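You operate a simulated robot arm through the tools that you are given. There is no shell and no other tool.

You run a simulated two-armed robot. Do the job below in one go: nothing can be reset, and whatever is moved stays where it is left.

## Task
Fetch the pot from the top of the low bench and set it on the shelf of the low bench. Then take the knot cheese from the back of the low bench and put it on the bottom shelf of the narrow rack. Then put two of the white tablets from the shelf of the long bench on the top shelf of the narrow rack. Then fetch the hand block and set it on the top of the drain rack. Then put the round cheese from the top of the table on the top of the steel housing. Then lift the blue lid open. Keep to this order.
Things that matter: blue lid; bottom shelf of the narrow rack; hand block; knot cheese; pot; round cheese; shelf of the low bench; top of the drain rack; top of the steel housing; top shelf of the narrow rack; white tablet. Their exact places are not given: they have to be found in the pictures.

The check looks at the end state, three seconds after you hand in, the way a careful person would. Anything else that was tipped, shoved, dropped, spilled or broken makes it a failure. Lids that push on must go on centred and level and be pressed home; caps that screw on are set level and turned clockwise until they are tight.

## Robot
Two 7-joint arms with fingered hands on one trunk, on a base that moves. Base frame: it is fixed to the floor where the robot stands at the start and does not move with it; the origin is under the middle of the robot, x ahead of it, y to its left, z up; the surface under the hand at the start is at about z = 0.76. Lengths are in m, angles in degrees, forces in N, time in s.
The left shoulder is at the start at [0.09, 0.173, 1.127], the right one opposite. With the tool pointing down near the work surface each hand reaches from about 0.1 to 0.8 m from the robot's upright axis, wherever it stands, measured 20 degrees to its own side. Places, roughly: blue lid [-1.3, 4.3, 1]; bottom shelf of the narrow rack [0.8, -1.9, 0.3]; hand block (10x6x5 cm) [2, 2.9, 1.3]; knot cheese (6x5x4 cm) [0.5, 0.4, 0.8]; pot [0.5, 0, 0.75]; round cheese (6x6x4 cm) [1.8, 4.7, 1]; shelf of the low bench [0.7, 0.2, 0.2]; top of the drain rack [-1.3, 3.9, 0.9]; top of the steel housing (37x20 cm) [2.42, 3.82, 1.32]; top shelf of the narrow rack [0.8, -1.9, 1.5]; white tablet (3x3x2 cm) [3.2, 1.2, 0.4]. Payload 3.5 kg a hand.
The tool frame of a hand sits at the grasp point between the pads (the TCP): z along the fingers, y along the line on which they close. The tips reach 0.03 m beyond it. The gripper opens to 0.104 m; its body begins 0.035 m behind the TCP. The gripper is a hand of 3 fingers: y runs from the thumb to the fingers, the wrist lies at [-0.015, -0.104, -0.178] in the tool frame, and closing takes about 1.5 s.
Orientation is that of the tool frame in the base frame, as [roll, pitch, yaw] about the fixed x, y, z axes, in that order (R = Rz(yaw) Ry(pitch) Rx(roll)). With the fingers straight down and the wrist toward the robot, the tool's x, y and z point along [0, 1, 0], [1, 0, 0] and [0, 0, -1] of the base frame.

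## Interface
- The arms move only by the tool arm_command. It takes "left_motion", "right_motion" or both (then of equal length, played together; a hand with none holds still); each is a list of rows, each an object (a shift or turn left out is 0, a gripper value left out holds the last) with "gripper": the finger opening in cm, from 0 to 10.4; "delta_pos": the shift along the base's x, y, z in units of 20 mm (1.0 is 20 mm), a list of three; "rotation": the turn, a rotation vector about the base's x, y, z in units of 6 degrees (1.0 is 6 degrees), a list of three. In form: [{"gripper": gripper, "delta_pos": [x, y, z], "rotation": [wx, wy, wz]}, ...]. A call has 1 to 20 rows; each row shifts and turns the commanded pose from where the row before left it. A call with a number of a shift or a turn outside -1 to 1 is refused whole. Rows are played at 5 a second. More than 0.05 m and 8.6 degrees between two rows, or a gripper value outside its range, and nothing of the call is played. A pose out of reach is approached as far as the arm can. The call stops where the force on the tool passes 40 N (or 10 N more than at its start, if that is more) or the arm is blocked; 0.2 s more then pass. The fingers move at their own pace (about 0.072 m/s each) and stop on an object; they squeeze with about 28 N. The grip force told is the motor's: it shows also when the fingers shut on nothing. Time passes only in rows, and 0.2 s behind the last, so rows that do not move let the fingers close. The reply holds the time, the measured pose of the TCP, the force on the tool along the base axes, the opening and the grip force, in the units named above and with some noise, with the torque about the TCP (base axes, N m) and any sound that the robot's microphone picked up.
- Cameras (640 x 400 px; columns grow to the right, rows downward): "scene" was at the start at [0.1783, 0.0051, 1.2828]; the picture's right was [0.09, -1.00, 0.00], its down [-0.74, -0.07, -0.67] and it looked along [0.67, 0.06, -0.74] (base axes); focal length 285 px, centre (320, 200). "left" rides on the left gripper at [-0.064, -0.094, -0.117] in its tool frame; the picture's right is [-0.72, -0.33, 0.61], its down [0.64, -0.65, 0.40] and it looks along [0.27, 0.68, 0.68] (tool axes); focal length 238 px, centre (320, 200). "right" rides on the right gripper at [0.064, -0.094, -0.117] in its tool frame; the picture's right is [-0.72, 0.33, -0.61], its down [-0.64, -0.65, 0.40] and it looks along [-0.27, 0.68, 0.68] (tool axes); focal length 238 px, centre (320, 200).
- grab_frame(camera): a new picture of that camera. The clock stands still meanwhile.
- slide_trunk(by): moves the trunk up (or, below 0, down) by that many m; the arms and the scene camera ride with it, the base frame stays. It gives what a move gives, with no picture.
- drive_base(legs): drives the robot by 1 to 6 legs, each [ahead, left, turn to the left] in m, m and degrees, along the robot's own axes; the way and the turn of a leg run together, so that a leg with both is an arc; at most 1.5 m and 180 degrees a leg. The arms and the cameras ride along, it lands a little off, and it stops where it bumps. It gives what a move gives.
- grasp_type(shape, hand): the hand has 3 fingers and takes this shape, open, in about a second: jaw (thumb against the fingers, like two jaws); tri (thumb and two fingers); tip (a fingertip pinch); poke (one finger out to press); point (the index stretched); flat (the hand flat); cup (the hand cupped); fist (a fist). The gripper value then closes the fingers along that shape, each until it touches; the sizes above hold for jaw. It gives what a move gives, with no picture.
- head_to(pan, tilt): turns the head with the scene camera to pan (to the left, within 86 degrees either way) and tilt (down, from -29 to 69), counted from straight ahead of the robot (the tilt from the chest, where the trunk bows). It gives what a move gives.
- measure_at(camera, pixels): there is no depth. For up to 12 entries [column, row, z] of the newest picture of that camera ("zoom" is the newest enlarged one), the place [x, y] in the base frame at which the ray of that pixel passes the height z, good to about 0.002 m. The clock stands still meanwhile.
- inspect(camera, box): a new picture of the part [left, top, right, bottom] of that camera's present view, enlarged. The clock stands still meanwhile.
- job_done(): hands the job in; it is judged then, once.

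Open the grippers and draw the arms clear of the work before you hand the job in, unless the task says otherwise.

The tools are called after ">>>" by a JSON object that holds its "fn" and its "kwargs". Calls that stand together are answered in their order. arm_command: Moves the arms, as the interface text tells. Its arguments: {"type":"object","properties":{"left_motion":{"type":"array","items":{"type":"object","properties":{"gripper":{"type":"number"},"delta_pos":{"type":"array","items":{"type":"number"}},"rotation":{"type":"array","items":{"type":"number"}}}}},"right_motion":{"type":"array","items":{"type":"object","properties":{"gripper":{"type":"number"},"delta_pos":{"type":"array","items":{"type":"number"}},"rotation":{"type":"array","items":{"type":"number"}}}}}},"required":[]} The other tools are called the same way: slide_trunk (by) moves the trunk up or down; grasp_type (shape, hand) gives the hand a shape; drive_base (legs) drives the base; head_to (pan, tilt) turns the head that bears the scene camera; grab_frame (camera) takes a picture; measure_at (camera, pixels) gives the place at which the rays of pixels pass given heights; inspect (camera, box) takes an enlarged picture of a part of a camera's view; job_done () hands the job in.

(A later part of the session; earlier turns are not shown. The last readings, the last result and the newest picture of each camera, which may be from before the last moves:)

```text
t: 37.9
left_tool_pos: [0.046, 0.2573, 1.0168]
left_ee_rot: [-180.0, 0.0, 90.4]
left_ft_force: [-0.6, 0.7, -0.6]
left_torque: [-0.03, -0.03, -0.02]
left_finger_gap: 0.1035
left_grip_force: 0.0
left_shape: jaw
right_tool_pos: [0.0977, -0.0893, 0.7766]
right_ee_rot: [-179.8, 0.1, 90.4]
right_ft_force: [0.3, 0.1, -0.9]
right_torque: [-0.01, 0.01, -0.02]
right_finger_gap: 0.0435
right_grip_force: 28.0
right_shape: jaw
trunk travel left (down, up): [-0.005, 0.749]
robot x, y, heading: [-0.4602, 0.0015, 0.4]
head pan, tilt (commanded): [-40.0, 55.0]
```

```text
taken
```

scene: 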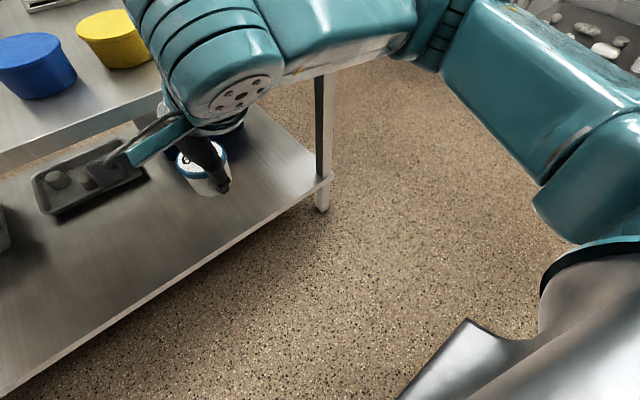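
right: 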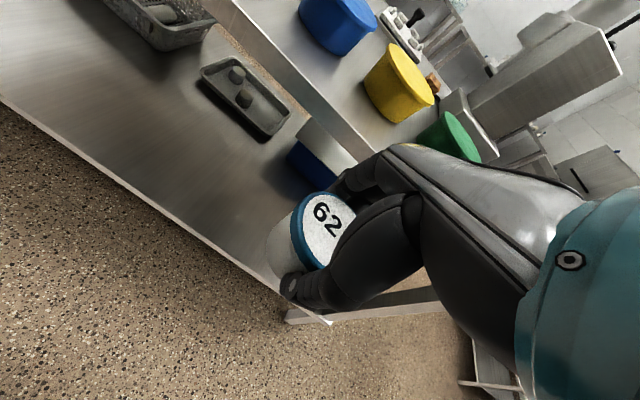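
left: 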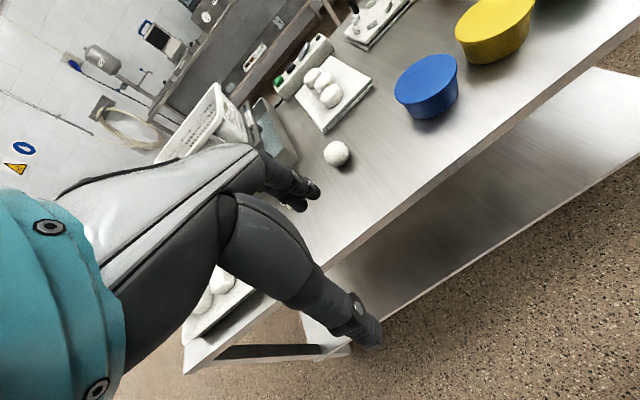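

The hand is level at [0.098,-0.089,0.777], well in front of the table edge. I lower it 20 cm and look.

>>> {"fn": "arm_command", "kwargs": {"right_motion": [{"delta_pos": [0, 0, -1]}, {"delta_pos": [0, 0, -1]}, {"delta_pos": [0, 0, -1]}, {"delta_pos": [0, 0, -1]}, {"delta_pos": [0, 0, -1]}, {"delta_pos": [0, 0, -1]}, {"delta_pos": [0, 0, -1]}, {"delta_pos": [0, 0, -1]}, {"delta_pos": [0, 0, -1]}, {"delta_pos": [0, 0, -1]}]}}

>>> {"fn": "grab_frame", "kwargs": {"camera": "scene"}}

```text
t: 40.1
left_tool_pos: [0.046, 0.258, 1.0156]
left_ee_rot: [180.0, 0.0, 90.3]
left_ft_force: [0.4, 0.2, -0.3]
left_torque: [0.01, 0.01, -0.01]
left_finger_gap: 0.1035
left_grip_force: 0.1
left_shape: jaw
right_tool_pos: [0.0982, -0.0888, 0.5789]
right_ee_rot: [-179.9, 0.1, 90.3]
right_ft_force: [1.0, -0.2, -0.3]
right_torque: [-0.01, -0.02, 0.01]
right_finger_gap: 0.043
right_grip_force: 27.7
right_shape: jaw
trunk travel left (down, up): [-0.005, 0.749]
robot x, y, heading: [-0.4604, 0.0, 0.2]
head pan, tilt (commanded): [-40.0, 55.0]
```

```text
taken
```

scene: 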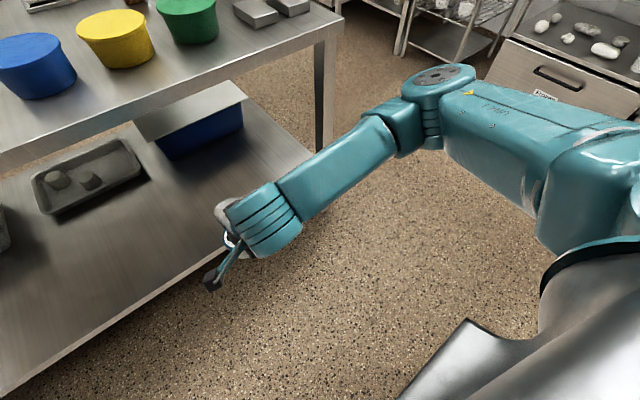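

The arm lowers freely and stays level. I go down another 24 cm to about z 0.34.

>>> {"fn": "arm_command", "kwargs": {"right_motion": [{"delta_pos": [0, 0, -1]}, {"delta_pos": [0, 0, -1]}, {"delta_pos": [0, 0, -1]}, {"delta_pos": [0, 0, -1]}, {"delta_pos": [0, 0, -1]}, {"delta_pos": [0, 0, -1]}, {"delta_pos": [0, 0, -1]}, {"delta_pos": [0, 0, -1]}, {"delta_pos": [0, 0, -1]}, {"delta_pos": [0, 0, -1]}, {"delta_pos": [0, 0, -1]}, {"delta_pos": [0, 0, -1]}]}}

>>> {"fn": "grab_frame", "kwargs": {"camera": "scene"}}

>>> {"fn": "grab_frame", "kwargs": {"camera": "right"}}

```text
t: 42.7
left_tool_pos: [0.0465, 0.2583, 1.0155]
left_ee_rot: [-180.0, 0.0, 90.4]
left_ft_force: [0.8, -0.9, 0.4]
left_torque: [-0.01, 0.0, 0.02]
left_finger_gap: 0.1039
left_grip_force: 0.1
left_shape: jaw
right_tool_pos: [0.0976, -0.0902, 0.3417]
right_ee_rot: [-179.9, 0.0, 90.3]
right_ft_force: [-0.4, 0.2, -0.8]
right_torque: [-0.01, 0.02, 0.0]
right_finger_gap: 0.0432
right_grip_force: 28.0
right_shape: jaw
trunk travel left (down, up): [-0.005, 0.749]
robot x, y, heading: [-0.46, 0.0032, 0.4]
head pan, tilt (commanded): [-40.0, 55.0]
```

```text
taken
```

scene: 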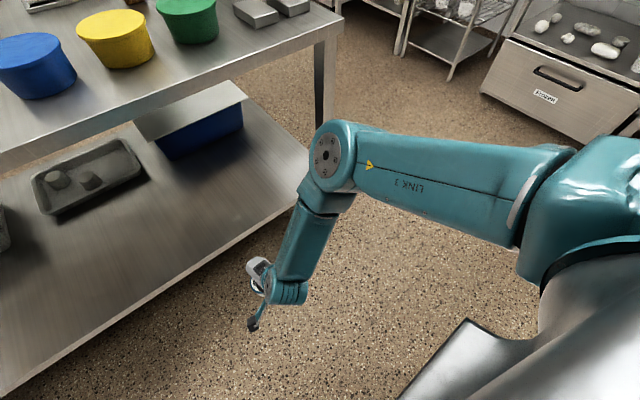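

```text
taken
```

right: 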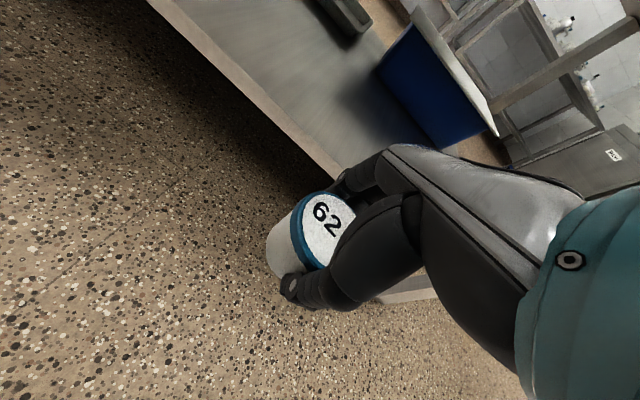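

The jar hangs at z 0.34, level, and the elbow stays in front of the table. I extend the hand 8 cm so that the elbow keeps farther from the table's edge, then look again.

>>> {"fn": "arm_command", "kwargs": {"right_motion": [{"delta_pos": [1, 0, 0]}, {"delta_pos": [1, 0, 0]}, {"delta_pos": [1, 0, 0]}, {"delta_pos": [1, 0, 0]}]}}

>>> {"fn": "grab_frame", "kwargs": {"camera": "scene"}}

>>> {"fn": "grab_frame", "kwargs": {"camera": "left"}}

```text
t: 43.7
left_tool_pos: [0.047, 0.2578, 1.016]
left_ee_rot: [-180.0, 0.0, 90.4]
left_ft_force: [-0.6, 0.2, 0.5]
left_torque: [-0.02, 0.0, 0.01]
left_finger_gap: 0.1039
left_grip_force: 0.1
left_shape: jaw
right_tool_pos: [0.1785, -0.091, 0.3402]
right_ee_rot: [-179.8, 0.0, 90.2]
right_ft_force: [-0.1, -0.3, -0.8]
right_torque: [-0.01, -0.01, -0.02]
right_finger_gap: 0.0432
right_grip_force: 27.9
right_shape: jaw
trunk travel left (down, up): [-0.005, 0.749]
robot x, y, heading: [-0.4587, -0.0009, -0.0]
head pan, tilt (commanded): [-40.0, 55.0]
```

```text
taken
```

scene: 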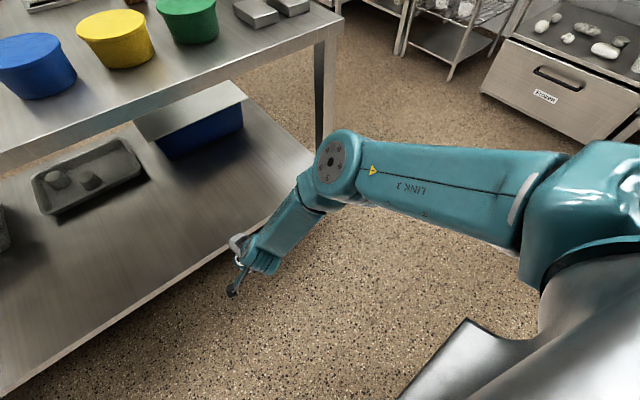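

```text
taken
```

left: 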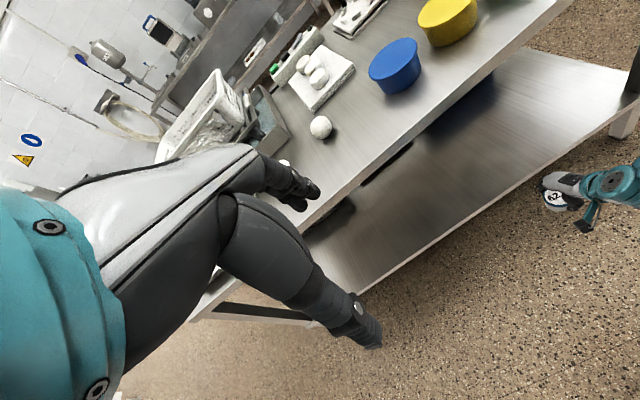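

The elbow is now about 20 cm behind the jar and clear of the table. I drive 0.20 m forward to bring the jar over the shelf.

>>> {"fn": "drive_base", "kwargs": {"legs": [[0.2, 0, 0]]}}

>>> {"fn": "grab_frame", "kwargs": {"camera": "scene"}}

>>> {"fn": "grab_frame", "kwargs": {"camera": "right"}}

>>> {"fn": "grab_frame", "kwargs": {"camera": "left"}}

```text
t: 45.3
left_tool_pos: [0.2455, 0.2599, 1.0158]
left_ee_rot: [-180.0, 0.1, 90.5]
left_ft_force: [0.2, 0.1, 0.0]
left_torque: [0.01, 0.0, 0.02]
left_finger_gap: 0.1036
left_grip_force: 0.0
left_shape: jaw
right_tool_pos: [0.3781, -0.0877, 0.3392]
right_ee_rot: [-179.9, 0.1, 90.4]
right_ft_force: [0.8, 0.7, -1.4]
right_torque: [0.01, 0.01, 0.04]
right_finger_gap: 0.043
right_grip_force: 27.9
right_shape: jaw
trunk travel left (down, up): [-0.005, 0.749]
robot x, y, heading: [-0.2601, 0.0027, 0.5]
head pan, tilt (commanded): [-40.0, 55.0]
```

```text
taken
```

scene: 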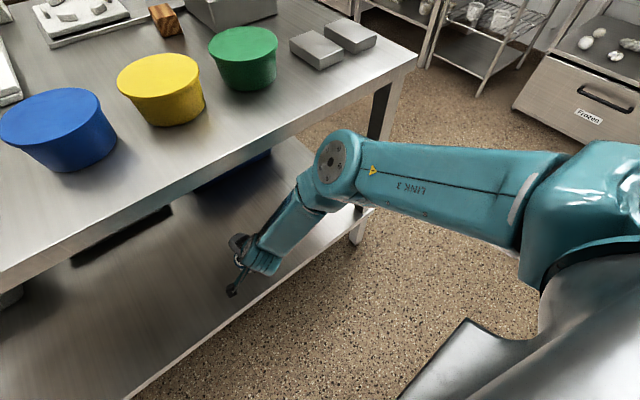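

```text
taken
```

right: 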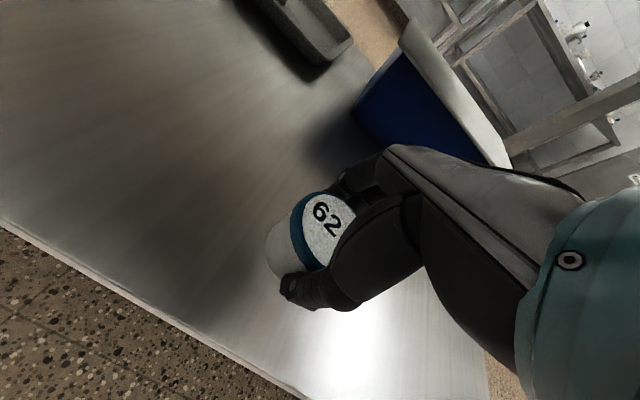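

```text
taken
```

left: 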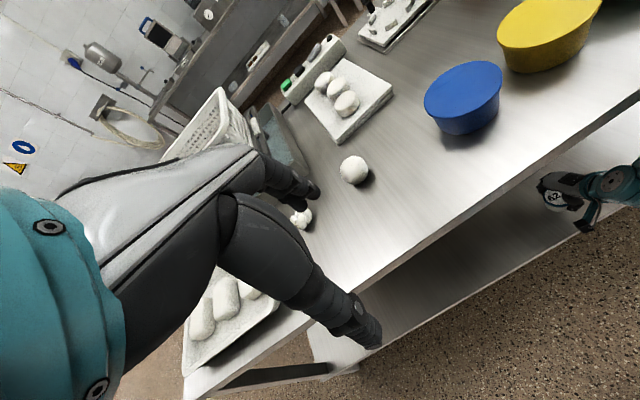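

The jar is over the shelf, about 7 cm inside its edge. I measure the shelf edge in the right picture at several heights to pin its height.

>>> {"fn": "measure_at", "kwargs": {"camera": "right", "pixels": [[150, 311, 0.18], [150, 311, 0.2], [150, 311, 0.22], [150, 311, 0.24], [150, 311, 0.26], [50, 251, 0.2], [50, 251, 0.24]]}}

```text
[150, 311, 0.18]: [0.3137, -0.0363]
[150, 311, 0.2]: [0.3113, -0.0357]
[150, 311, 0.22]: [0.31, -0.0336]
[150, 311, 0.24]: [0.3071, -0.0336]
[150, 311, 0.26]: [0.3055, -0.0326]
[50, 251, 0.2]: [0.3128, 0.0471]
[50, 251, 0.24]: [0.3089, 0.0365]
```

The edge is at x≈0.31, and the height stays uncertain (0.2–0.25). I lower in small steps and watch the force.

>>> {"fn": "arm_command", "kwargs": {"right_motion": [{"delta_pos": [0, 0, -0.5]}, {"delta_pos": [0, 0, -0.5]}, {"delta_pos": [0, 0, -0.5]}, {"delta_pos": [0, 0, -0.4]}, {"delta_pos": [0, 0, -0.2]}]}}

>>> {"fn": "grab_frame", "kwargs": {"camera": "right"}}

```text
t: 46.5
left_tool_pos: [0.2446, 0.2604, 1.0167]
left_ee_rot: [-180.0, 0.0, 90.6]
left_ft_force: [-1.2, -0.1, -0.2]
left_torque: [-0.04, 0.01, -0.03]
left_finger_gap: 0.1037
left_grip_force: 0.1
left_shape: jaw
right_tool_pos: [0.3772, -0.088, 0.2985]
right_ee_rot: [-179.9, 0.2, 90.3]
right_ft_force: [-0.3, 0.1, -1.9]
right_torque: [0.01, 0.01, 0.02]
right_finger_gap: 0.0428
right_grip_force: 28.1
right_shape: jaw
trunk travel left (down, up): [-0.005, 0.749]
robot x, y, heading: [-0.2613, 0.0024, 0.5]
head pan, tilt (commanded): [-40.0, 55.0]
```

```text
taken
```

right: 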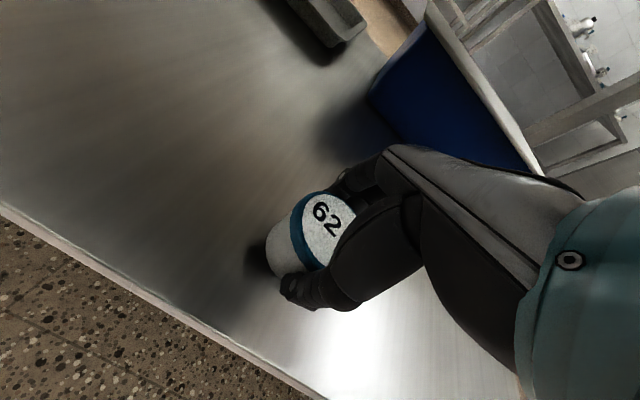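

No contact yet at z 0.2985; a shadow shows close below the jar. I lower by 15 mm in 3 mm rows.

>>> {"fn": "arm_command", "kwargs": {"right_motion": [{"delta_pos": [0, 0, -0.15]}, {"delta_pos": [0, 0, -0.15]}, {"delta_pos": [0, 0, -0.15]}, {"delta_pos": [0, 0, -0.15]}, {"delta_pos": [0, 0, -0.15]}]}}

>>> {"fn": "grab_frame", "kwargs": {"camera": "right"}}

```text
t: 47.7
left_tool_pos: [0.2457, 0.2593, 1.0153]
left_ee_rot: [180.0, 0.0, 90.5]
left_ft_force: [-0.5, 0.3, -0.1]
left_torque: [0.01, 0.0, 0.02]
left_finger_gap: 0.1036
left_grip_force: 0.0
left_shape: jaw
right_tool_pos: [0.3771, -0.0876, 0.2812]
right_ee_rot: [-179.9, 0.0, 90.4]
right_ft_force: [-0.5, -0.7, -0.5]
right_torque: [-0.06, 0.02, 0.0]
right_finger_gap: 0.0431
right_grip_force: 28.0
right_shape: jaw
trunk travel left (down, up): [-0.005, 0.749]
robot x, y, heading: [-0.2585, 0.0004, 0.5]
head pan, tilt (commanded): [-40.0, 55.0]
```

```text
taken
```

right: 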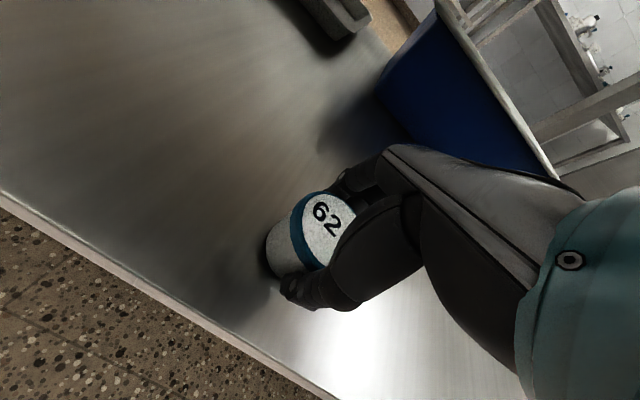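

Still free at z 0.281; the shadow is now nearly touching the jar's base (268,268). I lower 6 mm more.

>>> {"fn": "arm_command", "kwargs": {"right_motion": [{"delta_pos": [0, 0, -0.15]}, {"delta_pos": [0, 0, -0.15]}]}}

>>> {"fn": "inspect", "kwargs": {"camera": "right", "box": [200, 160, 400, 340]}}

```text
t: 48.3
left_tool_pos: [0.2452, 0.2599, 1.0165]
left_ee_rot: [180.0, 0.0, 90.5]
left_ft_force: [-0.2, 0.3, -1.2]
left_torque: [-0.04, 0.0, -0.04]
left_finger_gap: 0.1037
left_grip_force: 0.0
left_shape: jaw
right_tool_pos: [0.3775, -0.0867, 0.2774]
right_ee_rot: [179.9, 0.1, 90.4]
right_ft_force: [-1.1, -0.5, 8.4]
right_torque: [-0.02, -0.05, -0.03]
right_finger_gap: 0.043
right_grip_force: 28.4
right_shape: jaw
trunk travel left (down, up): [-0.005, 0.749]
robot x, y, heading: [-0.259, 0.0024, 0.5]
head pan, tilt (commanded): [-40.0, 55.0]
```

```text
2.22 times, centred on (300, 250) of right
```

zoom: 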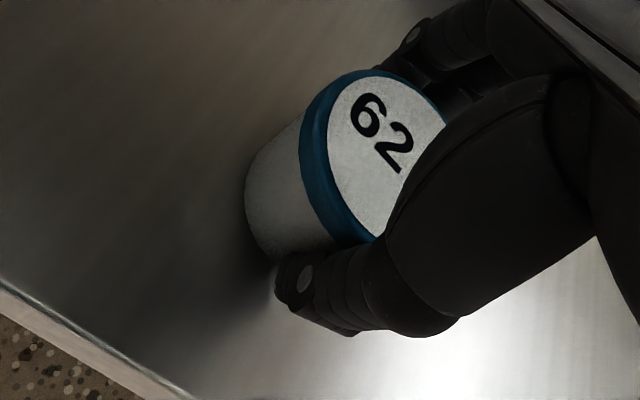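

The force of 8 N upward shows the jar stands on the shelf. I open the fingers and wait.

>>> {"fn": "arm_command", "kwargs": {"right_motion": [{"gripper": 6.0}, {}, {}, {}, {"gripper": 10.4}, {}, {}, {}, {}, {}]}}

>>> {"fn": "grab_frame", "kwargs": {"camera": "right"}}

```text
t: 50.5
left_tool_pos: [0.2448, 0.2593, 1.0166]
left_ee_rot: [-179.9, 0.0, 90.5]
left_ft_force: [-0.2, -0.2, 0.4]
left_torque: [0.02, 0.0, -0.01]
left_finger_gap: 0.1039
left_grip_force: 0.0
left_shape: jaw
right_tool_pos: [0.3768, -0.0872, 0.2754]
right_ee_rot: [-179.8, 0.1, 90.3]
right_ft_force: [-0.3, -0.2, -0.2]
right_torque: [0.04, 0.04, 0.02]
right_finger_gap: 0.1035
right_grip_force: 0.1
right_shape: jaw
trunk travel left (down, up): [-0.005, 0.749]
robot x, y, heading: [-0.2614, 0.0036, 0.4]
head pan, tilt (commanded): [-40.0, 55.0]
```

```text
taken
```

right: 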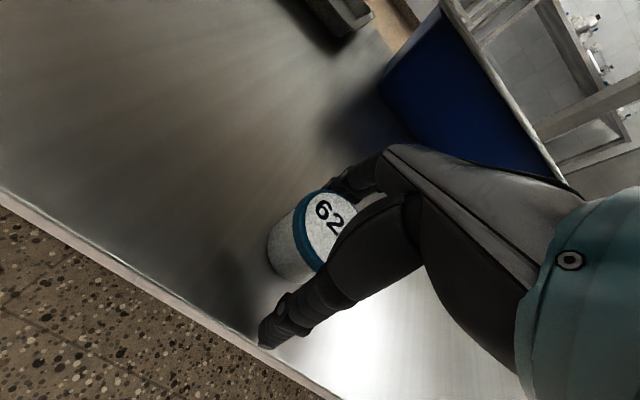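

The jar stands upright on the shelf, free of the fingers. I raise the hand 10 cm and then back off.

>>> {"fn": "arm_command", "kwargs": {"right_motion": [{"delta_pos": [0, 0, 0.5]}, {"delta_pos": [0, 0, 0.5]}, {"delta_pos": [0, 0, 1]}, {"delta_pos": [0, 0, 1]}, {"delta_pos": [0, 0, 1]}, {"delta_pos": [0, 0, 1]}]}}

>>> {"fn": "grab_frame", "kwargs": {"camera": "right"}}

>>> {"fn": "drive_base", "kwargs": {"legs": [[-0.25, 0, 0]]}}

>>> {"fn": "head_to", "kwargs": {"pan": 0, "tilt": 45}}

>>> {"fn": "grab_frame", "kwargs": {"camera": "scene"}}

```text
t: 51.9
left_tool_pos: [0.2447, 0.2603, 1.0162]
left_ee_rot: [-179.9, 0.0, 90.5]
left_ft_force: [-0.3, -0.2, -0.6]
left_torque: [0.01, -0.01, -0.01]
left_finger_gap: 0.1035
left_grip_force: 0.0
left_shape: jaw
right_tool_pos: [0.3777, -0.0872, 0.3771]
right_ee_rot: [-179.9, 0.1, 90.4]
right_ft_force: [-0.2, -0.2, 0.9]
right_torque: [-0.01, 0.02, -0.01]
right_finger_gap: 0.1036
right_grip_force: 0.0
right_shape: jaw
trunk travel left (down, up): [-0.005, 0.749]
robot x, y, heading: [-0.2624, 0.002, 0.6]
head pan, tilt (commanded): [-40.0, 55.0]
```

```text
taken
```

right: 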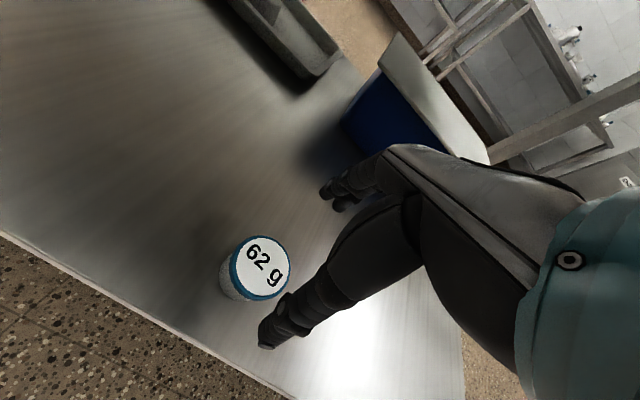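

```text
t: 53.7
left_tool_pos: [0.0016, 0.2573, 1.0168]
left_ee_rot: [180.0, 0.0, 90.3]
left_ft_force: [-0.3, 0.2, 0.2]
left_torque: [0.03, -0.03, 0.01]
left_finger_gap: 0.1035
left_grip_force: 0.0
left_shape: jaw
right_tool_pos: [0.1355, -0.0901, 0.3774]
right_ee_rot: [-179.9, 0.1, 90.3]
right_ft_force: [-0.2, 0.2, 1.2]
right_torque: [0.01, 0.03, -0.02]
right_finger_gap: 0.1033
right_grip_force: 0.0
right_shape: jaw
trunk travel left (down, up): [-0.005, 0.749]
robot x, y, heading: [-0.5017, -0.0008, 0.4]
head pan, tilt (commanded): [-40.0, 55.0]
```

```text
t: 54.7
left_tool_pos: [0.0018, 0.2579, 1.0172]
left_ee_rot: [180.0, 0.0, 90.4]
left_ft_force: [-0.1, -0.2, 0.1]
left_torque: [-0.03, -0.03, 0.02]
left_finger_gap: 0.1039
left_grip_force: 0.1
left_shape: jaw
right_tool_pos: [0.1345, -0.0905, 0.377]
right_ee_rot: [-179.9, 0.1, 90.4]
right_ft_force: [-0.4, 0.3, -0.5]
right_torque: [-0.01, 0.01, 0.01]
right_finger_gap: 0.1037
right_grip_force: 0.1
right_shape: jaw
trunk travel left (down, up): [-0.005, 0.749]
robot x, y, heading: [-0.5085, -0.0014, 0.3]
head pan, tilt (commanded): [0.0, 45.0]
```

```text
taken
```

scene: 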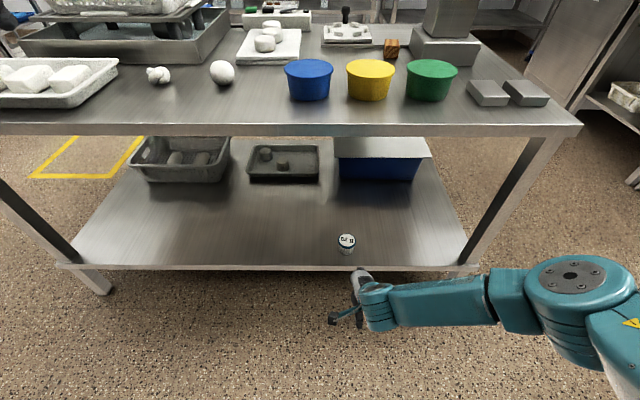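

The jar stands on the shelf at (346,243). Now I raise the right hand 40 cm and the trunk back up, still clear of the table.

>>> {"fn": "arm_command", "kwargs": {"right_motion": [{"delta_pos": [-0.2, 0, 1]}, {"delta_pos": [-0.2, 0, 1]}, {"delta_pos": [-0.2, 0, 1]}, {"delta_pos": [-0.2, 0, 1]}, {"delta_pos": [-0.2, 0, 1]}, {"delta_pos": [-0.2, 0, 1]}, {"delta_pos": [-0.2, 0, 1]}, {"delta_pos": [-0.2, 0, 1]}, {"delta_pos": [-0.2, 0, 1]}, {"delta_pos": [-0.2, 0, 1]}, {"delta_pos": [-0.2, 0, 1]}, {"delta_pos": [-0.2, 0, 1]}, {"delta_pos": [-0.2, 0, 1]}, {"delta_pos": [-0.2, 0, 1]}, {"delta_pos": [-0.2, 0, 1]}, {"delta_pos": [-0.2, 0, 1]}, {"delta_pos": [-0.2, 0, 1]}, {"delta_pos": [-0.2, 0, 1]}, {"delta_pos": [-0.2, 0, 1]}, {"delta_pos": [-0.2, 0, 1]}]}}

>>> {"fn": "slide_trunk", "kwargs": {"by": 0.22}}

>>> {"fn": "grab_frame", "kwargs": {"camera": "scene"}}

```text
t: 58.9
left_tool_pos: [0.0025, 0.2576, 1.0161]
left_ee_rot: [-180.0, 0.1, 90.4]
left_ft_force: [-0.5, -0.6, -0.6]
left_torque: [-0.01, 0.02, 0.0]
left_finger_gap: 0.104
left_grip_force: 0.0
left_shape: jaw
right_tool_pos: [0.052, -0.0907, 0.777]
right_ee_rot: [-179.9, 0.1, 90.3]
right_ft_force: [0.4, 0.2, -0.7]
right_torque: [0.0, -0.01, 0.01]
right_finger_gap: 0.1035
right_grip_force: 0.0
right_shape: jaw
trunk travel left (down, up): [-0.005, 0.749]
robot x, y, heading: [-0.5041, 0.001, 0.4]
head pan, tilt (commanded): [0.0, 45.0]
```

```text
t: 61.3
left_tool_pos: [0.0029, 0.2575, 1.2356]
left_ee_rot: [-179.9, 0.0, 90.3]
left_ft_force: [-0.2, 0.1, -0.3]
left_torque: [0.01, 0.02, 0.0]
left_finger_gap: 0.1035
left_grip_force: 0.0
left_shape: jaw
right_tool_pos: [0.0552, -0.0896, 0.9968]
right_ee_rot: [-179.8, 0.1, 90.3]
right_ft_force: [-0.2, 0.2, -0.5]
right_torque: [0.01, -0.01, 0.05]
right_finger_gap: 0.1034
right_grip_force: 0.1
right_shape: jaw
trunk travel left (down, up): [-0.225, 0.529]
robot x, y, heading: [-0.5026, 0.0024, 0.4]
head pan, tilt (commanded): [0.0, 45.0]
```

```text
taken
```

scene: 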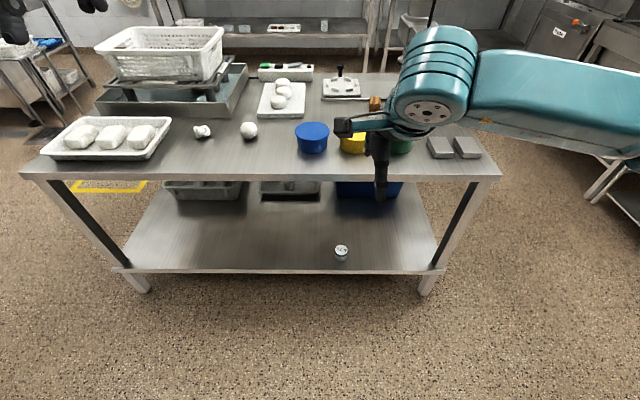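

Everything is as it should be; the knot is at (202,131). I drive forward again to reach it with the left hand.

>>> {"fn": "drive_base", "kwargs": {"legs": [[0.47, 0, 0]]}}

>>> {"fn": "head_to", "kwargs": {"pan": 30, "tilt": 55}}

>>> {"fn": "grab_frame", "kwargs": {"camera": "scene"}}

>>> {"fn": "inspect", "kwargs": {"camera": "scene", "box": [200, 100, 400, 260]}}

```text
t: 64.0
left_tool_pos: [0.4613, 0.2668, 1.2366]
left_ee_rot: [-179.9, 0.0, 90.9]
left_ft_force: [0.0, 0.2, -0.8]
left_torque: [-0.02, 0.0, -0.03]
left_finger_gap: 0.1036
left_grip_force: 0.1
left_shape: jaw
right_tool_pos: [0.5173, -0.0802, 0.9963]
right_ee_rot: [-179.9, 0.1, 90.8]
right_ft_force: [-0.5, -0.5, -0.3]
right_torque: [0.0, 0.01, 0.01]
right_finger_gap: 0.1034
right_grip_force: 0.2
right_shape: jaw
trunk travel left (down, up): [-0.225, 0.529]
robot x, y, heading: [-0.0408, 0.0053, 1.1]
head pan, tilt (commanded): [0.0, 45.0]
```

```text
t: 65.0
left_tool_pos: [0.4624, 0.2681, 1.235]
left_ee_rot: [-180.0, 0.0, 90.9]
left_ft_force: [-0.7, 0.4, -0.2]
left_torque: [-0.01, 0.05, 0.02]
left_finger_gap: 0.1038
left_grip_force: 0.0
left_shape: jaw
right_tool_pos: [0.5186, -0.08, 0.9973]
right_ee_rot: [-179.9, 0.1, 90.8]
right_ft_force: [-0.8, 0.7, 0.5]
right_torque: [-0.01, -0.01, -0.01]
right_finger_gap: 0.1037
right_grip_force: 0.1
right_shape: jaw
trunk travel left (down, up): [-0.225, 0.529]
robot x, y, heading: [-0.0425, 0.0058, 0.9]
head pan, tilt (commanded): [30.0, 55.0]
```

```text
taken
```

scene: 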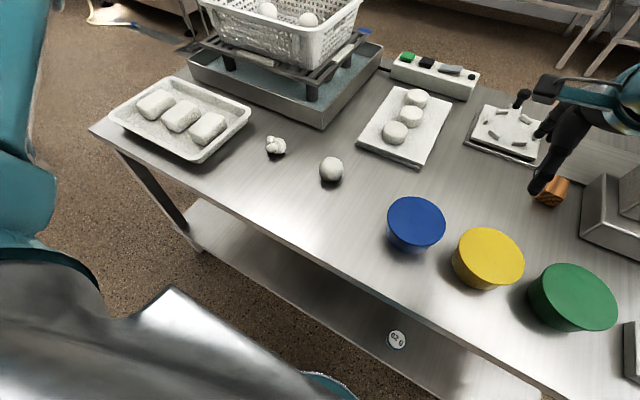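

```text
2.50 times, centred on (300, 180) of scene
```

zoom: 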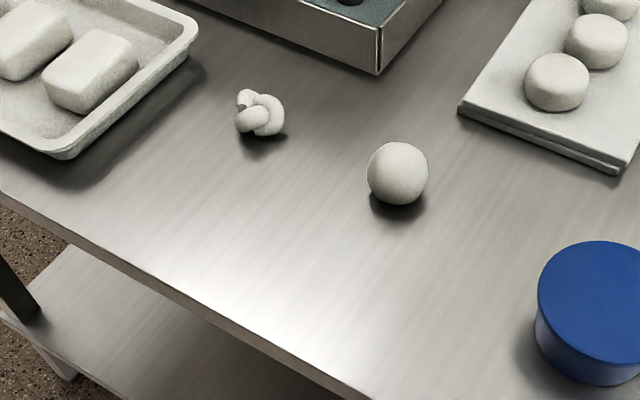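

I measure the knot's outline (266–286, 135–155), the basin's near corner (323,129) and the tray's right side.

>>> {"fn": "measure_at", "kwargs": {"camera": "scene", "pixels": [[276, 146, 0.78], [266, 147, 0.775], [286, 147, 0.775], [276, 155, 0.762], [276, 136, 0.79], [323, 129, 0.76], [190, 70, 0.76], [250, 122, 0.79], [198, 163, 0.76], [328, 178, 0.78], [322, 122, 0.8], [320, 160, 0.79]]}}

>>> {"fn": "grab_frame", "kwargs": {"camera": "left"}}

```text
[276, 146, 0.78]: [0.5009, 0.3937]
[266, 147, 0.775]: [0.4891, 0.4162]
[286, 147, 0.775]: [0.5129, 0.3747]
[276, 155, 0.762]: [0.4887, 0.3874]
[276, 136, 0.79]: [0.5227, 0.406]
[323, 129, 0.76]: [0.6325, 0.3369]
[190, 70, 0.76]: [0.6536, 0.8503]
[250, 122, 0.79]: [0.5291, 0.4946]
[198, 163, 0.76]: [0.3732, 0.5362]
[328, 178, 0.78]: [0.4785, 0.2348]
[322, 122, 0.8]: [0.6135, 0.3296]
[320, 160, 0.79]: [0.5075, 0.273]
```

```text
taken
```

left: 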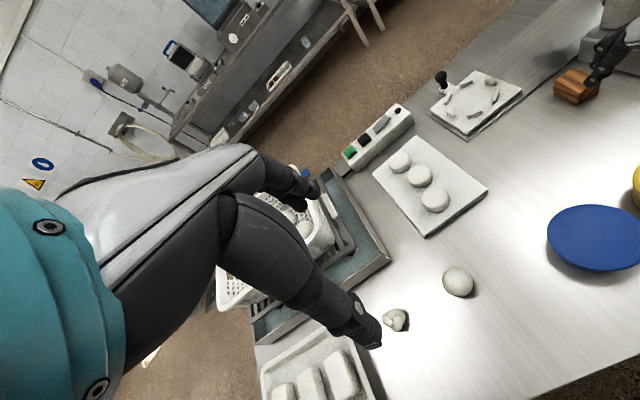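

The knot's centre is near [0.503,0.396]; the basin starts at x 0.633, leaving room for the far fingers. I move the left hand over it and down to z≈0.9.

>>> {"fn": "arm_command", "kwargs": {"left_motion": [{"delta_pos": [0.3, 0.91, -0.3], "gripper": 10.4}, {"delta_pos": [0.3, 0.91, -0.3]}, {"delta_pos": [0.3, 0.91, -0.3]}, {"delta_pos": [0.3, 0.91, -0.3]}, {"delta_pos": [0.3, 0.91, -0.3]}, {"delta_pos": [0.3, 0.91, -0.3]}, {"delta_pos": [0.25, 0.91, -0.3]}, {"delta_pos": [0, 0, -1]}, {"delta_pos": [0, 0, -1]}, {"delta_pos": [0, 0, -1]}, {"delta_pos": [0, 0, -1]}, {"delta_pos": [0, 0, -1]}, {"delta_pos": [0, 0, -1]}, {"delta_pos": [0, 0, -1]}, {"delta_pos": [0, 0, -1]}, {"delta_pos": [0, 0, -1]}, {"delta_pos": [0, 0, -1]}, {"delta_pos": [0, 0, -1]}, {"delta_pos": [0, 0, -1]}, {"delta_pos": [0, 0, -1]}]}}

>>> {"fn": "grab_frame", "kwargs": {"camera": "left"}}

>>> {"fn": "grab_frame", "kwargs": {"camera": "scene"}}

```text
t: 69.2
left_tool_pos: [0.5024, 0.3951, 0.9349]
left_ee_rot: [180.0, -0.1, 90.8]
left_ft_force: [0.2, 0.1, -0.7]
left_torque: [-0.01, -0.01, -0.03]
left_finger_gap: 0.1038
left_grip_force: 0.1
left_shape: jaw
right_tool_pos: [0.5187, -0.0799, 0.9966]
right_ee_rot: [-179.9, 0.1, 90.8]
right_ft_force: [-0.1, -0.4, 0.4]
right_torque: [0.02, 0.0, 0.0]
right_finger_gap: 0.1038
right_grip_force: 0.2
right_shape: jaw
trunk travel left (down, up): [-0.225, 0.529]
robot x, y, heading: [-0.0382, 0.0077, 1.0]
head pan, tilt (commanded): [30.0, 55.0]
```

```text
taken
```

left: 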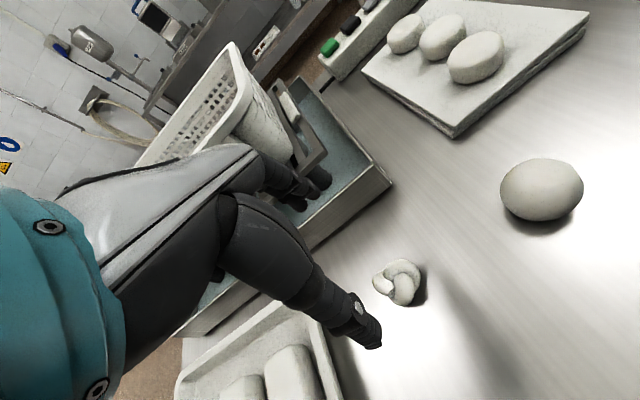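

```text
taken
```

scene: 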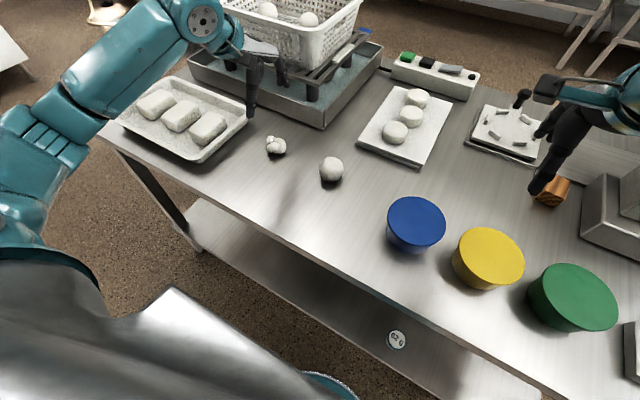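

The knot at (400,282) is just where a point below the TCP should appear (400,280). I go down in two steps, checking the gap to the basin.

>>> {"fn": "measure_at", "kwargs": {"camera": "left", "pixels": [[400, 282, 0.78], [374, 285, 0.78], [425, 285, 0.77], [392, 185, 0.8], [300, 250, 0.8]]}}

>>> {"fn": "arm_command", "kwargs": {"left_motion": [{"delta_pos": [0, 0, -1]}, {"delta_pos": [0, 0, -1]}, {"delta_pos": [0, 0, -1]}, {"delta_pos": [0, 0, -1]}]}}

>>> {"fn": "grab_frame", "kwargs": {"camera": "left"}}

>>> {"fn": "inspect", "kwargs": {"camera": "scene", "box": [180, 40, 380, 200]}}

```text
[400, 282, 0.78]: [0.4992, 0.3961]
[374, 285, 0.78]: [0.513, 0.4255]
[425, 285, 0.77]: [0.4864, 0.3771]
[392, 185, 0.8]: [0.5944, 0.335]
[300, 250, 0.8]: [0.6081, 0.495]
```

```text
t: 70.2
left_tool_pos: [0.5034, 0.3954, 0.854]
left_ee_rot: [180.0, 0.0, 90.8]
left_ft_force: [-0.1, -0.5, -0.6]
left_torque: [0.03, 0.02, 0.02]
left_finger_gap: 0.1038
left_grip_force: 0.3
left_shape: jaw
right_tool_pos: [0.518, -0.0794, 0.9973]
right_ee_rot: [-180.0, 0.2, 90.8]
right_ft_force: [0.0, 0.5, 0.1]
right_torque: [0.06, 0.0, 0.0]
right_finger_gap: 0.1037
right_grip_force: 0.0
right_shape: jaw
trunk travel left (down, up): [-0.225, 0.529]
robot x, y, heading: [-0.0449, 0.0008, 1.0]
head pan, tilt (commanded): [30.0, 55.0]
```

```text
taken
```

left: 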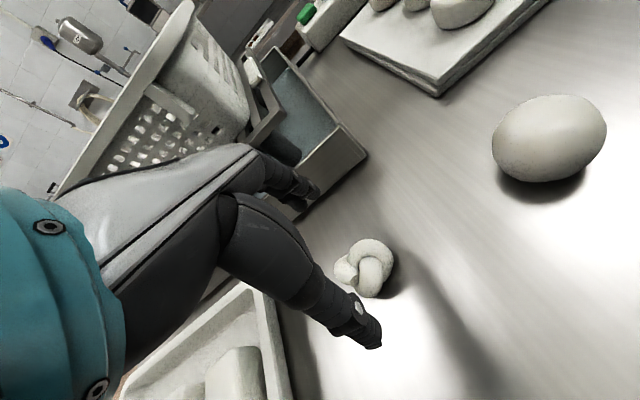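

```text
2.50 times, centred on (280, 120) of scene
```

zoom: 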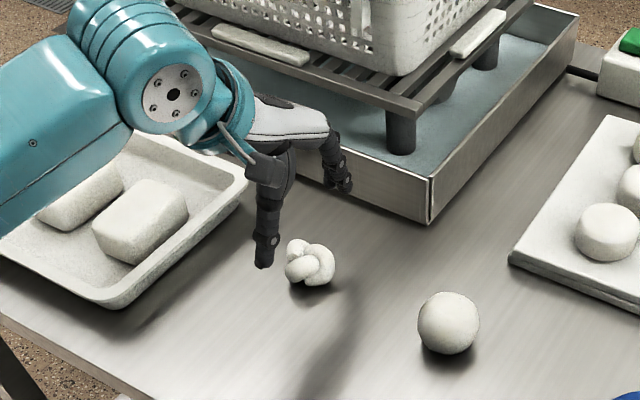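

The far finger keeps several centimetres from the basin's front face. I go down the remaining 6 cm to z≈0.793.

>>> {"fn": "arm_command", "kwargs": {"left_motion": [{"delta_pos": [-0.1, 0, -1]}, {"delta_pos": [0, 0, -1]}, {"delta_pos": [0, 0, -0.7]}, {"delta_pos": [0, 0, -0.35]}]}}

>>> {"fn": "grab_frame", "kwargs": {"camera": "left"}}

>>> {"fn": "inspect", "kwargs": {"camera": "scene", "box": [180, 40, 380, 200]}}

```text
t: 71.2
left_tool_pos: [0.5009, 0.3935, 0.7933]
left_ee_rot: [180.0, 0.0, 90.9]
left_ft_force: [0.8, -0.5, -0.1]
left_torque: [0.01, 0.0, -0.01]
left_finger_gap: 0.1034
left_grip_force: 0.1
left_shape: jaw
right_tool_pos: [0.5181, -0.0802, 0.9981]
right_ee_rot: [-180.0, 0.2, 90.8]
right_ft_force: [0.2, 0.7, 0.3]
right_torque: [0.0, -0.03, -0.03]
right_finger_gap: 0.1035
right_grip_force: 0.0
right_shape: jaw
trunk travel left (down, up): [-0.225, 0.529]
robot x, y, heading: [-0.0406, 0.0054, 1.1]
head pan, tilt (commanded): [30.0, 55.0]
```

```text
taken
```

left: 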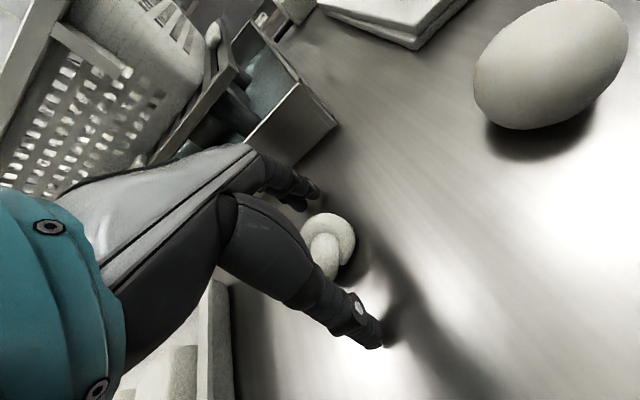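

```text
2.50 times, centred on (280, 120) of scene
```

zoom: 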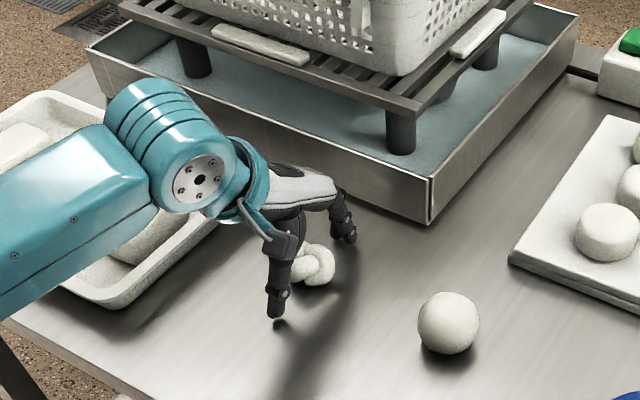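

The knot lies between thumb and fingers. I close on it.

>>> {"fn": "arm_command", "kwargs": {"left_motion": [{"gripper": 3.0}, {}, {}, {}, {}, {}, {}, {}, {}, {}]}}

>>> {"fn": "grab_frame", "kwargs": {"camera": "left"}}

```text
t: 73.4
left_tool_pos: [0.5012, 0.3944, 0.7937]
left_ee_rot: [180.0, 0.0, 90.9]
left_ft_force: [-0.5, -0.4, 1.0]
left_torque: [-0.02, 0.01, 0.03]
left_finger_gap: 0.0365
left_grip_force: 28.1
left_shape: jaw
right_tool_pos: [0.5179, -0.0809, 0.9979]
right_ee_rot: [-179.9, 0.2, 90.8]
right_ft_force: [-0.4, -0.3, 0.5]
right_torque: [-0.01, 0.01, 0.02]
right_finger_gap: 0.1037
right_grip_force: 0.2
right_shape: jaw
trunk travel left (down, up): [-0.225, 0.529]
robot x, y, heading: [-0.0421, 0.0005, 1.1]
head pan, tilt (commanded): [30.0, 55.0]
```

```text
taken
```

left: 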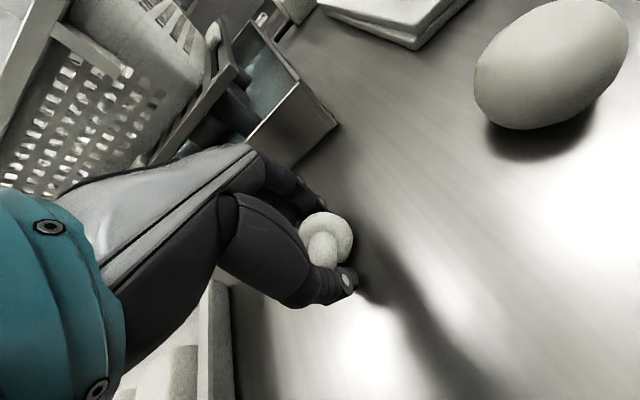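

The knot is held at 3.65 cm with 28 N. I lift it straight up by 24 cm.

>>> {"fn": "arm_command", "kwargs": {"left_motion": [{"delta_pos": [0, 0, 0.5]}, {"delta_pos": [0, 0, 1]}, {"delta_pos": [0, 0, 1]}, {"delta_pos": [0, 0, 1]}, {"delta_pos": [0, 0, 1]}, {"delta_pos": [0, 0, 1]}, {"delta_pos": [0, 0, 1]}, {"delta_pos": [0, 0, 1]}, {"delta_pos": [0, 0, 1]}, {"delta_pos": [0, 0, 1]}, {"delta_pos": [0, 0, 1]}, {"delta_pos": [0, 0, 1]}]}}

>>> {"fn": "grab_frame", "kwargs": {"camera": "left"}}

```text
t: 76.0
left_tool_pos: [0.501, 0.3946, 1.0234]
left_ee_rot: [-179.8, 0.1, 90.9]
left_ft_force: [-0.1, -1.0, -1.0]
left_torque: [0.02, -0.01, 0.01]
left_finger_gap: 0.0362
left_grip_force: 27.9
left_shape: jaw
right_tool_pos: [0.5182, -0.081, 0.9979]
right_ee_rot: [-179.8, 0.1, 90.8]
right_ft_force: [0.5, -0.7, -0.6]
right_torque: [0.02, 0.0, 0.0]
right_finger_gap: 0.1037
right_grip_force: 0.2
right_shape: jaw
trunk travel left (down, up): [-0.225, 0.529]
robot x, y, heading: [-0.0393, 0.0013, 0.9]
head pan, tilt (commanded): [30.0, 55.0]
```

```text
taken
```

left: 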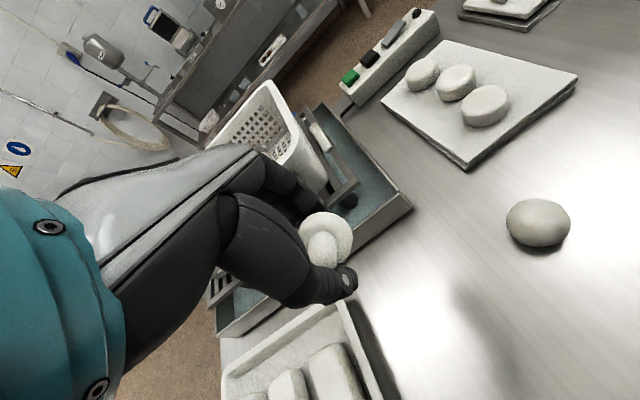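

The knot is held in the air. I back off, strafe right past the bench's corner and turn to face the narrow rack at [0.8,-1.9], with the hands kept high.

>>> {"fn": "drive_base", "kwargs": {"legs": [[-0.42, 0, 0], [0.0, -1.0, -0.9], [0.12, 0, 0], [0, 0, -90]]}}

>>> {"fn": "head_to", "kwargs": {"pan": 25, "tilt": 20}}

>>> {"fn": "grab_frame", "kwargs": {"camera": "scene"}}

```text
t: 88.0
left_tool_pos: [0.0538, -1.553, 1.0236]
left_ee_rot: [-180.0, -0.1, 0.1]
left_ft_force: [-0.3, 0.3, -0.8]
left_torque: [0.01, 0.02, 0.02]
left_finger_gap: 0.0359
left_grip_force: 28.7
left_shape: jaw
right_tool_pos: [-0.421, -1.5636, 0.9971]
right_ee_rot: [-179.9, 0.1, 0.0]
right_ft_force: [-0.4, 0.0, 0.0]
right_torque: [0.0, 0.01, 0.0]
right_finger_gap: 0.1035
right_grip_force: 0.0
right_shape: jaw
trunk travel left (down, up): [-0.225, 0.529]
robot x, y, heading: [-0.33, -1.0066, -89.7]
head pan, tilt (commanded): [30.0, 55.0]
```

```text
t: 89.0
left_tool_pos: [0.0543, -1.5532, 1.0225]
left_ee_rot: [-180.0, 0.0, 0.1]
left_ft_force: [-0.3, 0.4, -0.4]
left_torque: [0.01, -0.02, 0.01]
left_finger_gap: 0.0357
left_grip_force: 28.6
left_shape: jaw
right_tool_pos: [-0.4208, -1.5638, 0.9966]
right_ee_rot: [-179.9, 0.1, 0.1]
right_ft_force: [-0.6, 0.1, 0.4]
right_torque: [0.01, -0.01, -0.01]
right_finger_gap: 0.1037
right_grip_force: 0.0
right_shape: jaw
trunk travel left (down, up): [-0.225, 0.529]
robot x, y, heading: [-0.3236, -1.0094, -89.9]
head pan, tilt (commanded): [25.0, 20.0]
```

```text
taken
```

scene: 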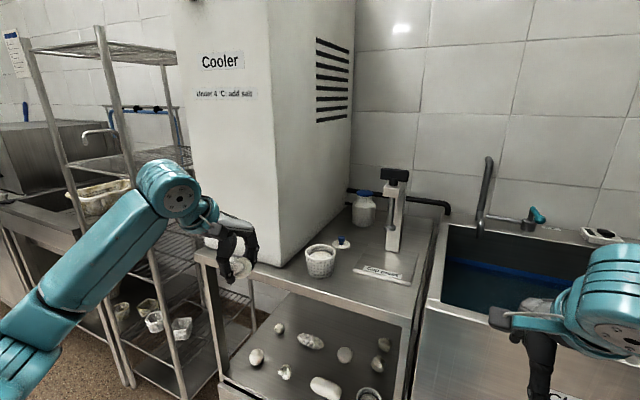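

The rack stands to the left of the cooler at columns 30–210. I measure the counter's front edge, the rack's posts and its shelves before strafing.

>>> {"fn": "measure_at", "kwargs": {"camera": "scene", "pixels": [[250, 275, 0.9], [250, 275, 0.85], [400, 322, 0.9], [183, 390, 0.02], [125, 385, 0.02], [218, 375, 0.02], [178, 50, 1.5], [100, 45, 1.5], [30, 50, 1.5]]}}

>>> {"fn": "inspect", "kwargs": {"camera": "scene", "box": [0, 0, 260, 400]}}

```text
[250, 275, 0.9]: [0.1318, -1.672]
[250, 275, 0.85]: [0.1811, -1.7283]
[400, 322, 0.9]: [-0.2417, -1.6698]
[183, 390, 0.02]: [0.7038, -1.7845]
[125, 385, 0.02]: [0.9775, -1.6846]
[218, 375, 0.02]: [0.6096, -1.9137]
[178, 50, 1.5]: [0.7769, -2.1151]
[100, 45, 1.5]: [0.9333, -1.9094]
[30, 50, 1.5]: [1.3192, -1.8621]
```

```text
1.00 times, centred on (130, 200) of scene (not enlarged: the box is as wide or as high as the picture)
```

zoom: 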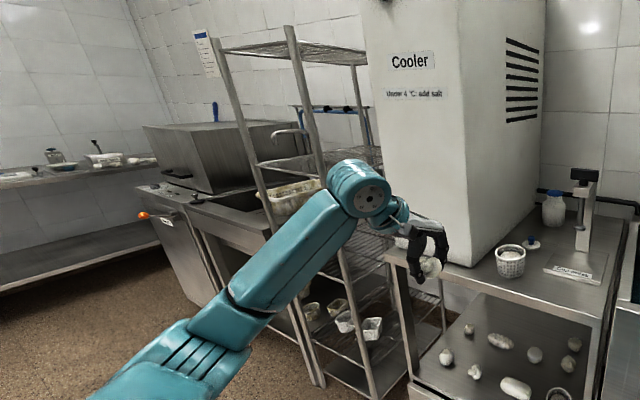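

The counter edge is at y≈-1.67, close ahead of the left hand. I back off 10 cm and strafe left to x≈0.8 in front of the rack.

>>> {"fn": "drive_base", "kwargs": {"legs": [[-0.1, 0, 0], [0, 1.12, 0]]}}

>>> {"fn": "head_to", "kwargs": {"pan": 0, "tilt": 35}}

>>> {"fn": "grab_frame", "kwargs": {"camera": "scene"}}

>>> {"fn": "head_to", "kwargs": {"pan": 0, "tilt": 0}}

>>> {"fn": "grab_frame", "kwargs": {"camera": "scene"}}

```text
t: 95.6
left_tool_pos: [1.1976, -1.4514, 1.0237]
left_ee_rot: [180.0, -0.1, 0.2]
left_ft_force: [-0.4, 0.5, -0.5]
left_torque: [0.0, 0.02, 0.02]
left_finger_gap: 0.0356
left_grip_force: 27.8
left_shape: jaw
right_tool_pos: [0.7226, -1.4623, 0.9972]
right_ee_rot: [-180.0, 0.1, 0.1]
right_ft_force: [0.2, 0.2, -0.7]
right_torque: [-0.01, -0.01, -0.02]
right_finger_gap: 0.1034
right_grip_force: 0.0
right_shape: jaw
trunk travel left (down, up): [-0.225, 0.529]
robot x, y, heading: [0.8106, -0.8993, -89.8]
head pan, tilt (commanded): [25.0, 20.0]
```

```text
t: 96.5
left_tool_pos: [1.1979, -1.4519, 1.0246]
left_ee_rot: [-180.0, 0.0, 0.2]
left_ft_force: [-0.2, -0.9, -1.0]
left_torque: [0.05, -0.03, 0.01]
left_finger_gap: 0.0355
left_grip_force: 27.7
left_shape: jaw
right_tool_pos: [0.7217, -1.4614, 0.9963]
right_ee_rot: [-179.9, 0.0, 0.1]
right_ft_force: [-0.4, -0.1, -0.2]
right_torque: [0.01, -0.02, 0.0]
right_finger_gap: 0.1036
right_grip_force: 0.0
right_shape: jaw
trunk travel left (down, up): [-0.225, 0.529]
robot x, y, heading: [0.8135, -0.9046, -89.9]
head pan, tilt (commanded): [0.0, 35.0]
```

```text
taken
```

scene: 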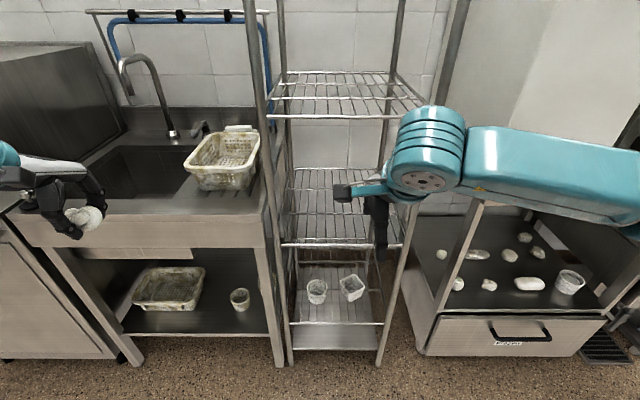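

```text
t: 97.5
left_tool_pos: [1.1973, -1.4516, 1.0234]
left_ee_rot: [-180.0, 0.0, 0.2]
left_ft_force: [1.2, -0.6, -0.4]
left_torque: [0.01, -0.02, -0.03]
left_finger_gap: 0.0358
left_grip_force: 28.3
left_shape: jaw
right_tool_pos: [0.7229, -1.4631, 0.9977]
right_ee_rot: [-179.8, 0.1, 0.2]
right_ft_force: [0.0, 0.1, -0.7]
right_torque: [0.02, 0.01, 0.01]
right_finger_gap: 0.1039
right_grip_force: 0.0
right_shape: jaw
trunk travel left (down, up): [-0.225, 0.529]
robot x, y, heading: [0.8147, -0.903, -89.9]
head pan, tilt (commanded): [0.0, 0.0]
```

```text
taken
```

scene: 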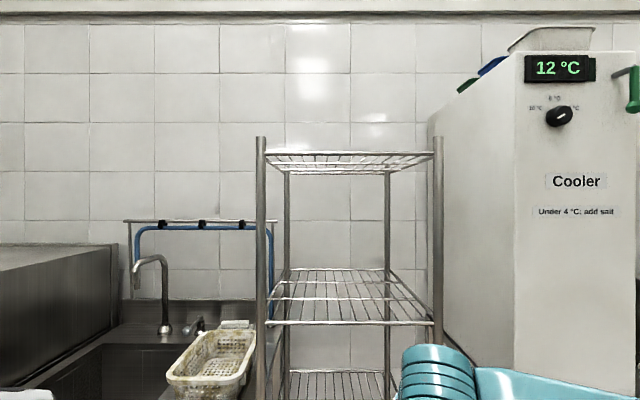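

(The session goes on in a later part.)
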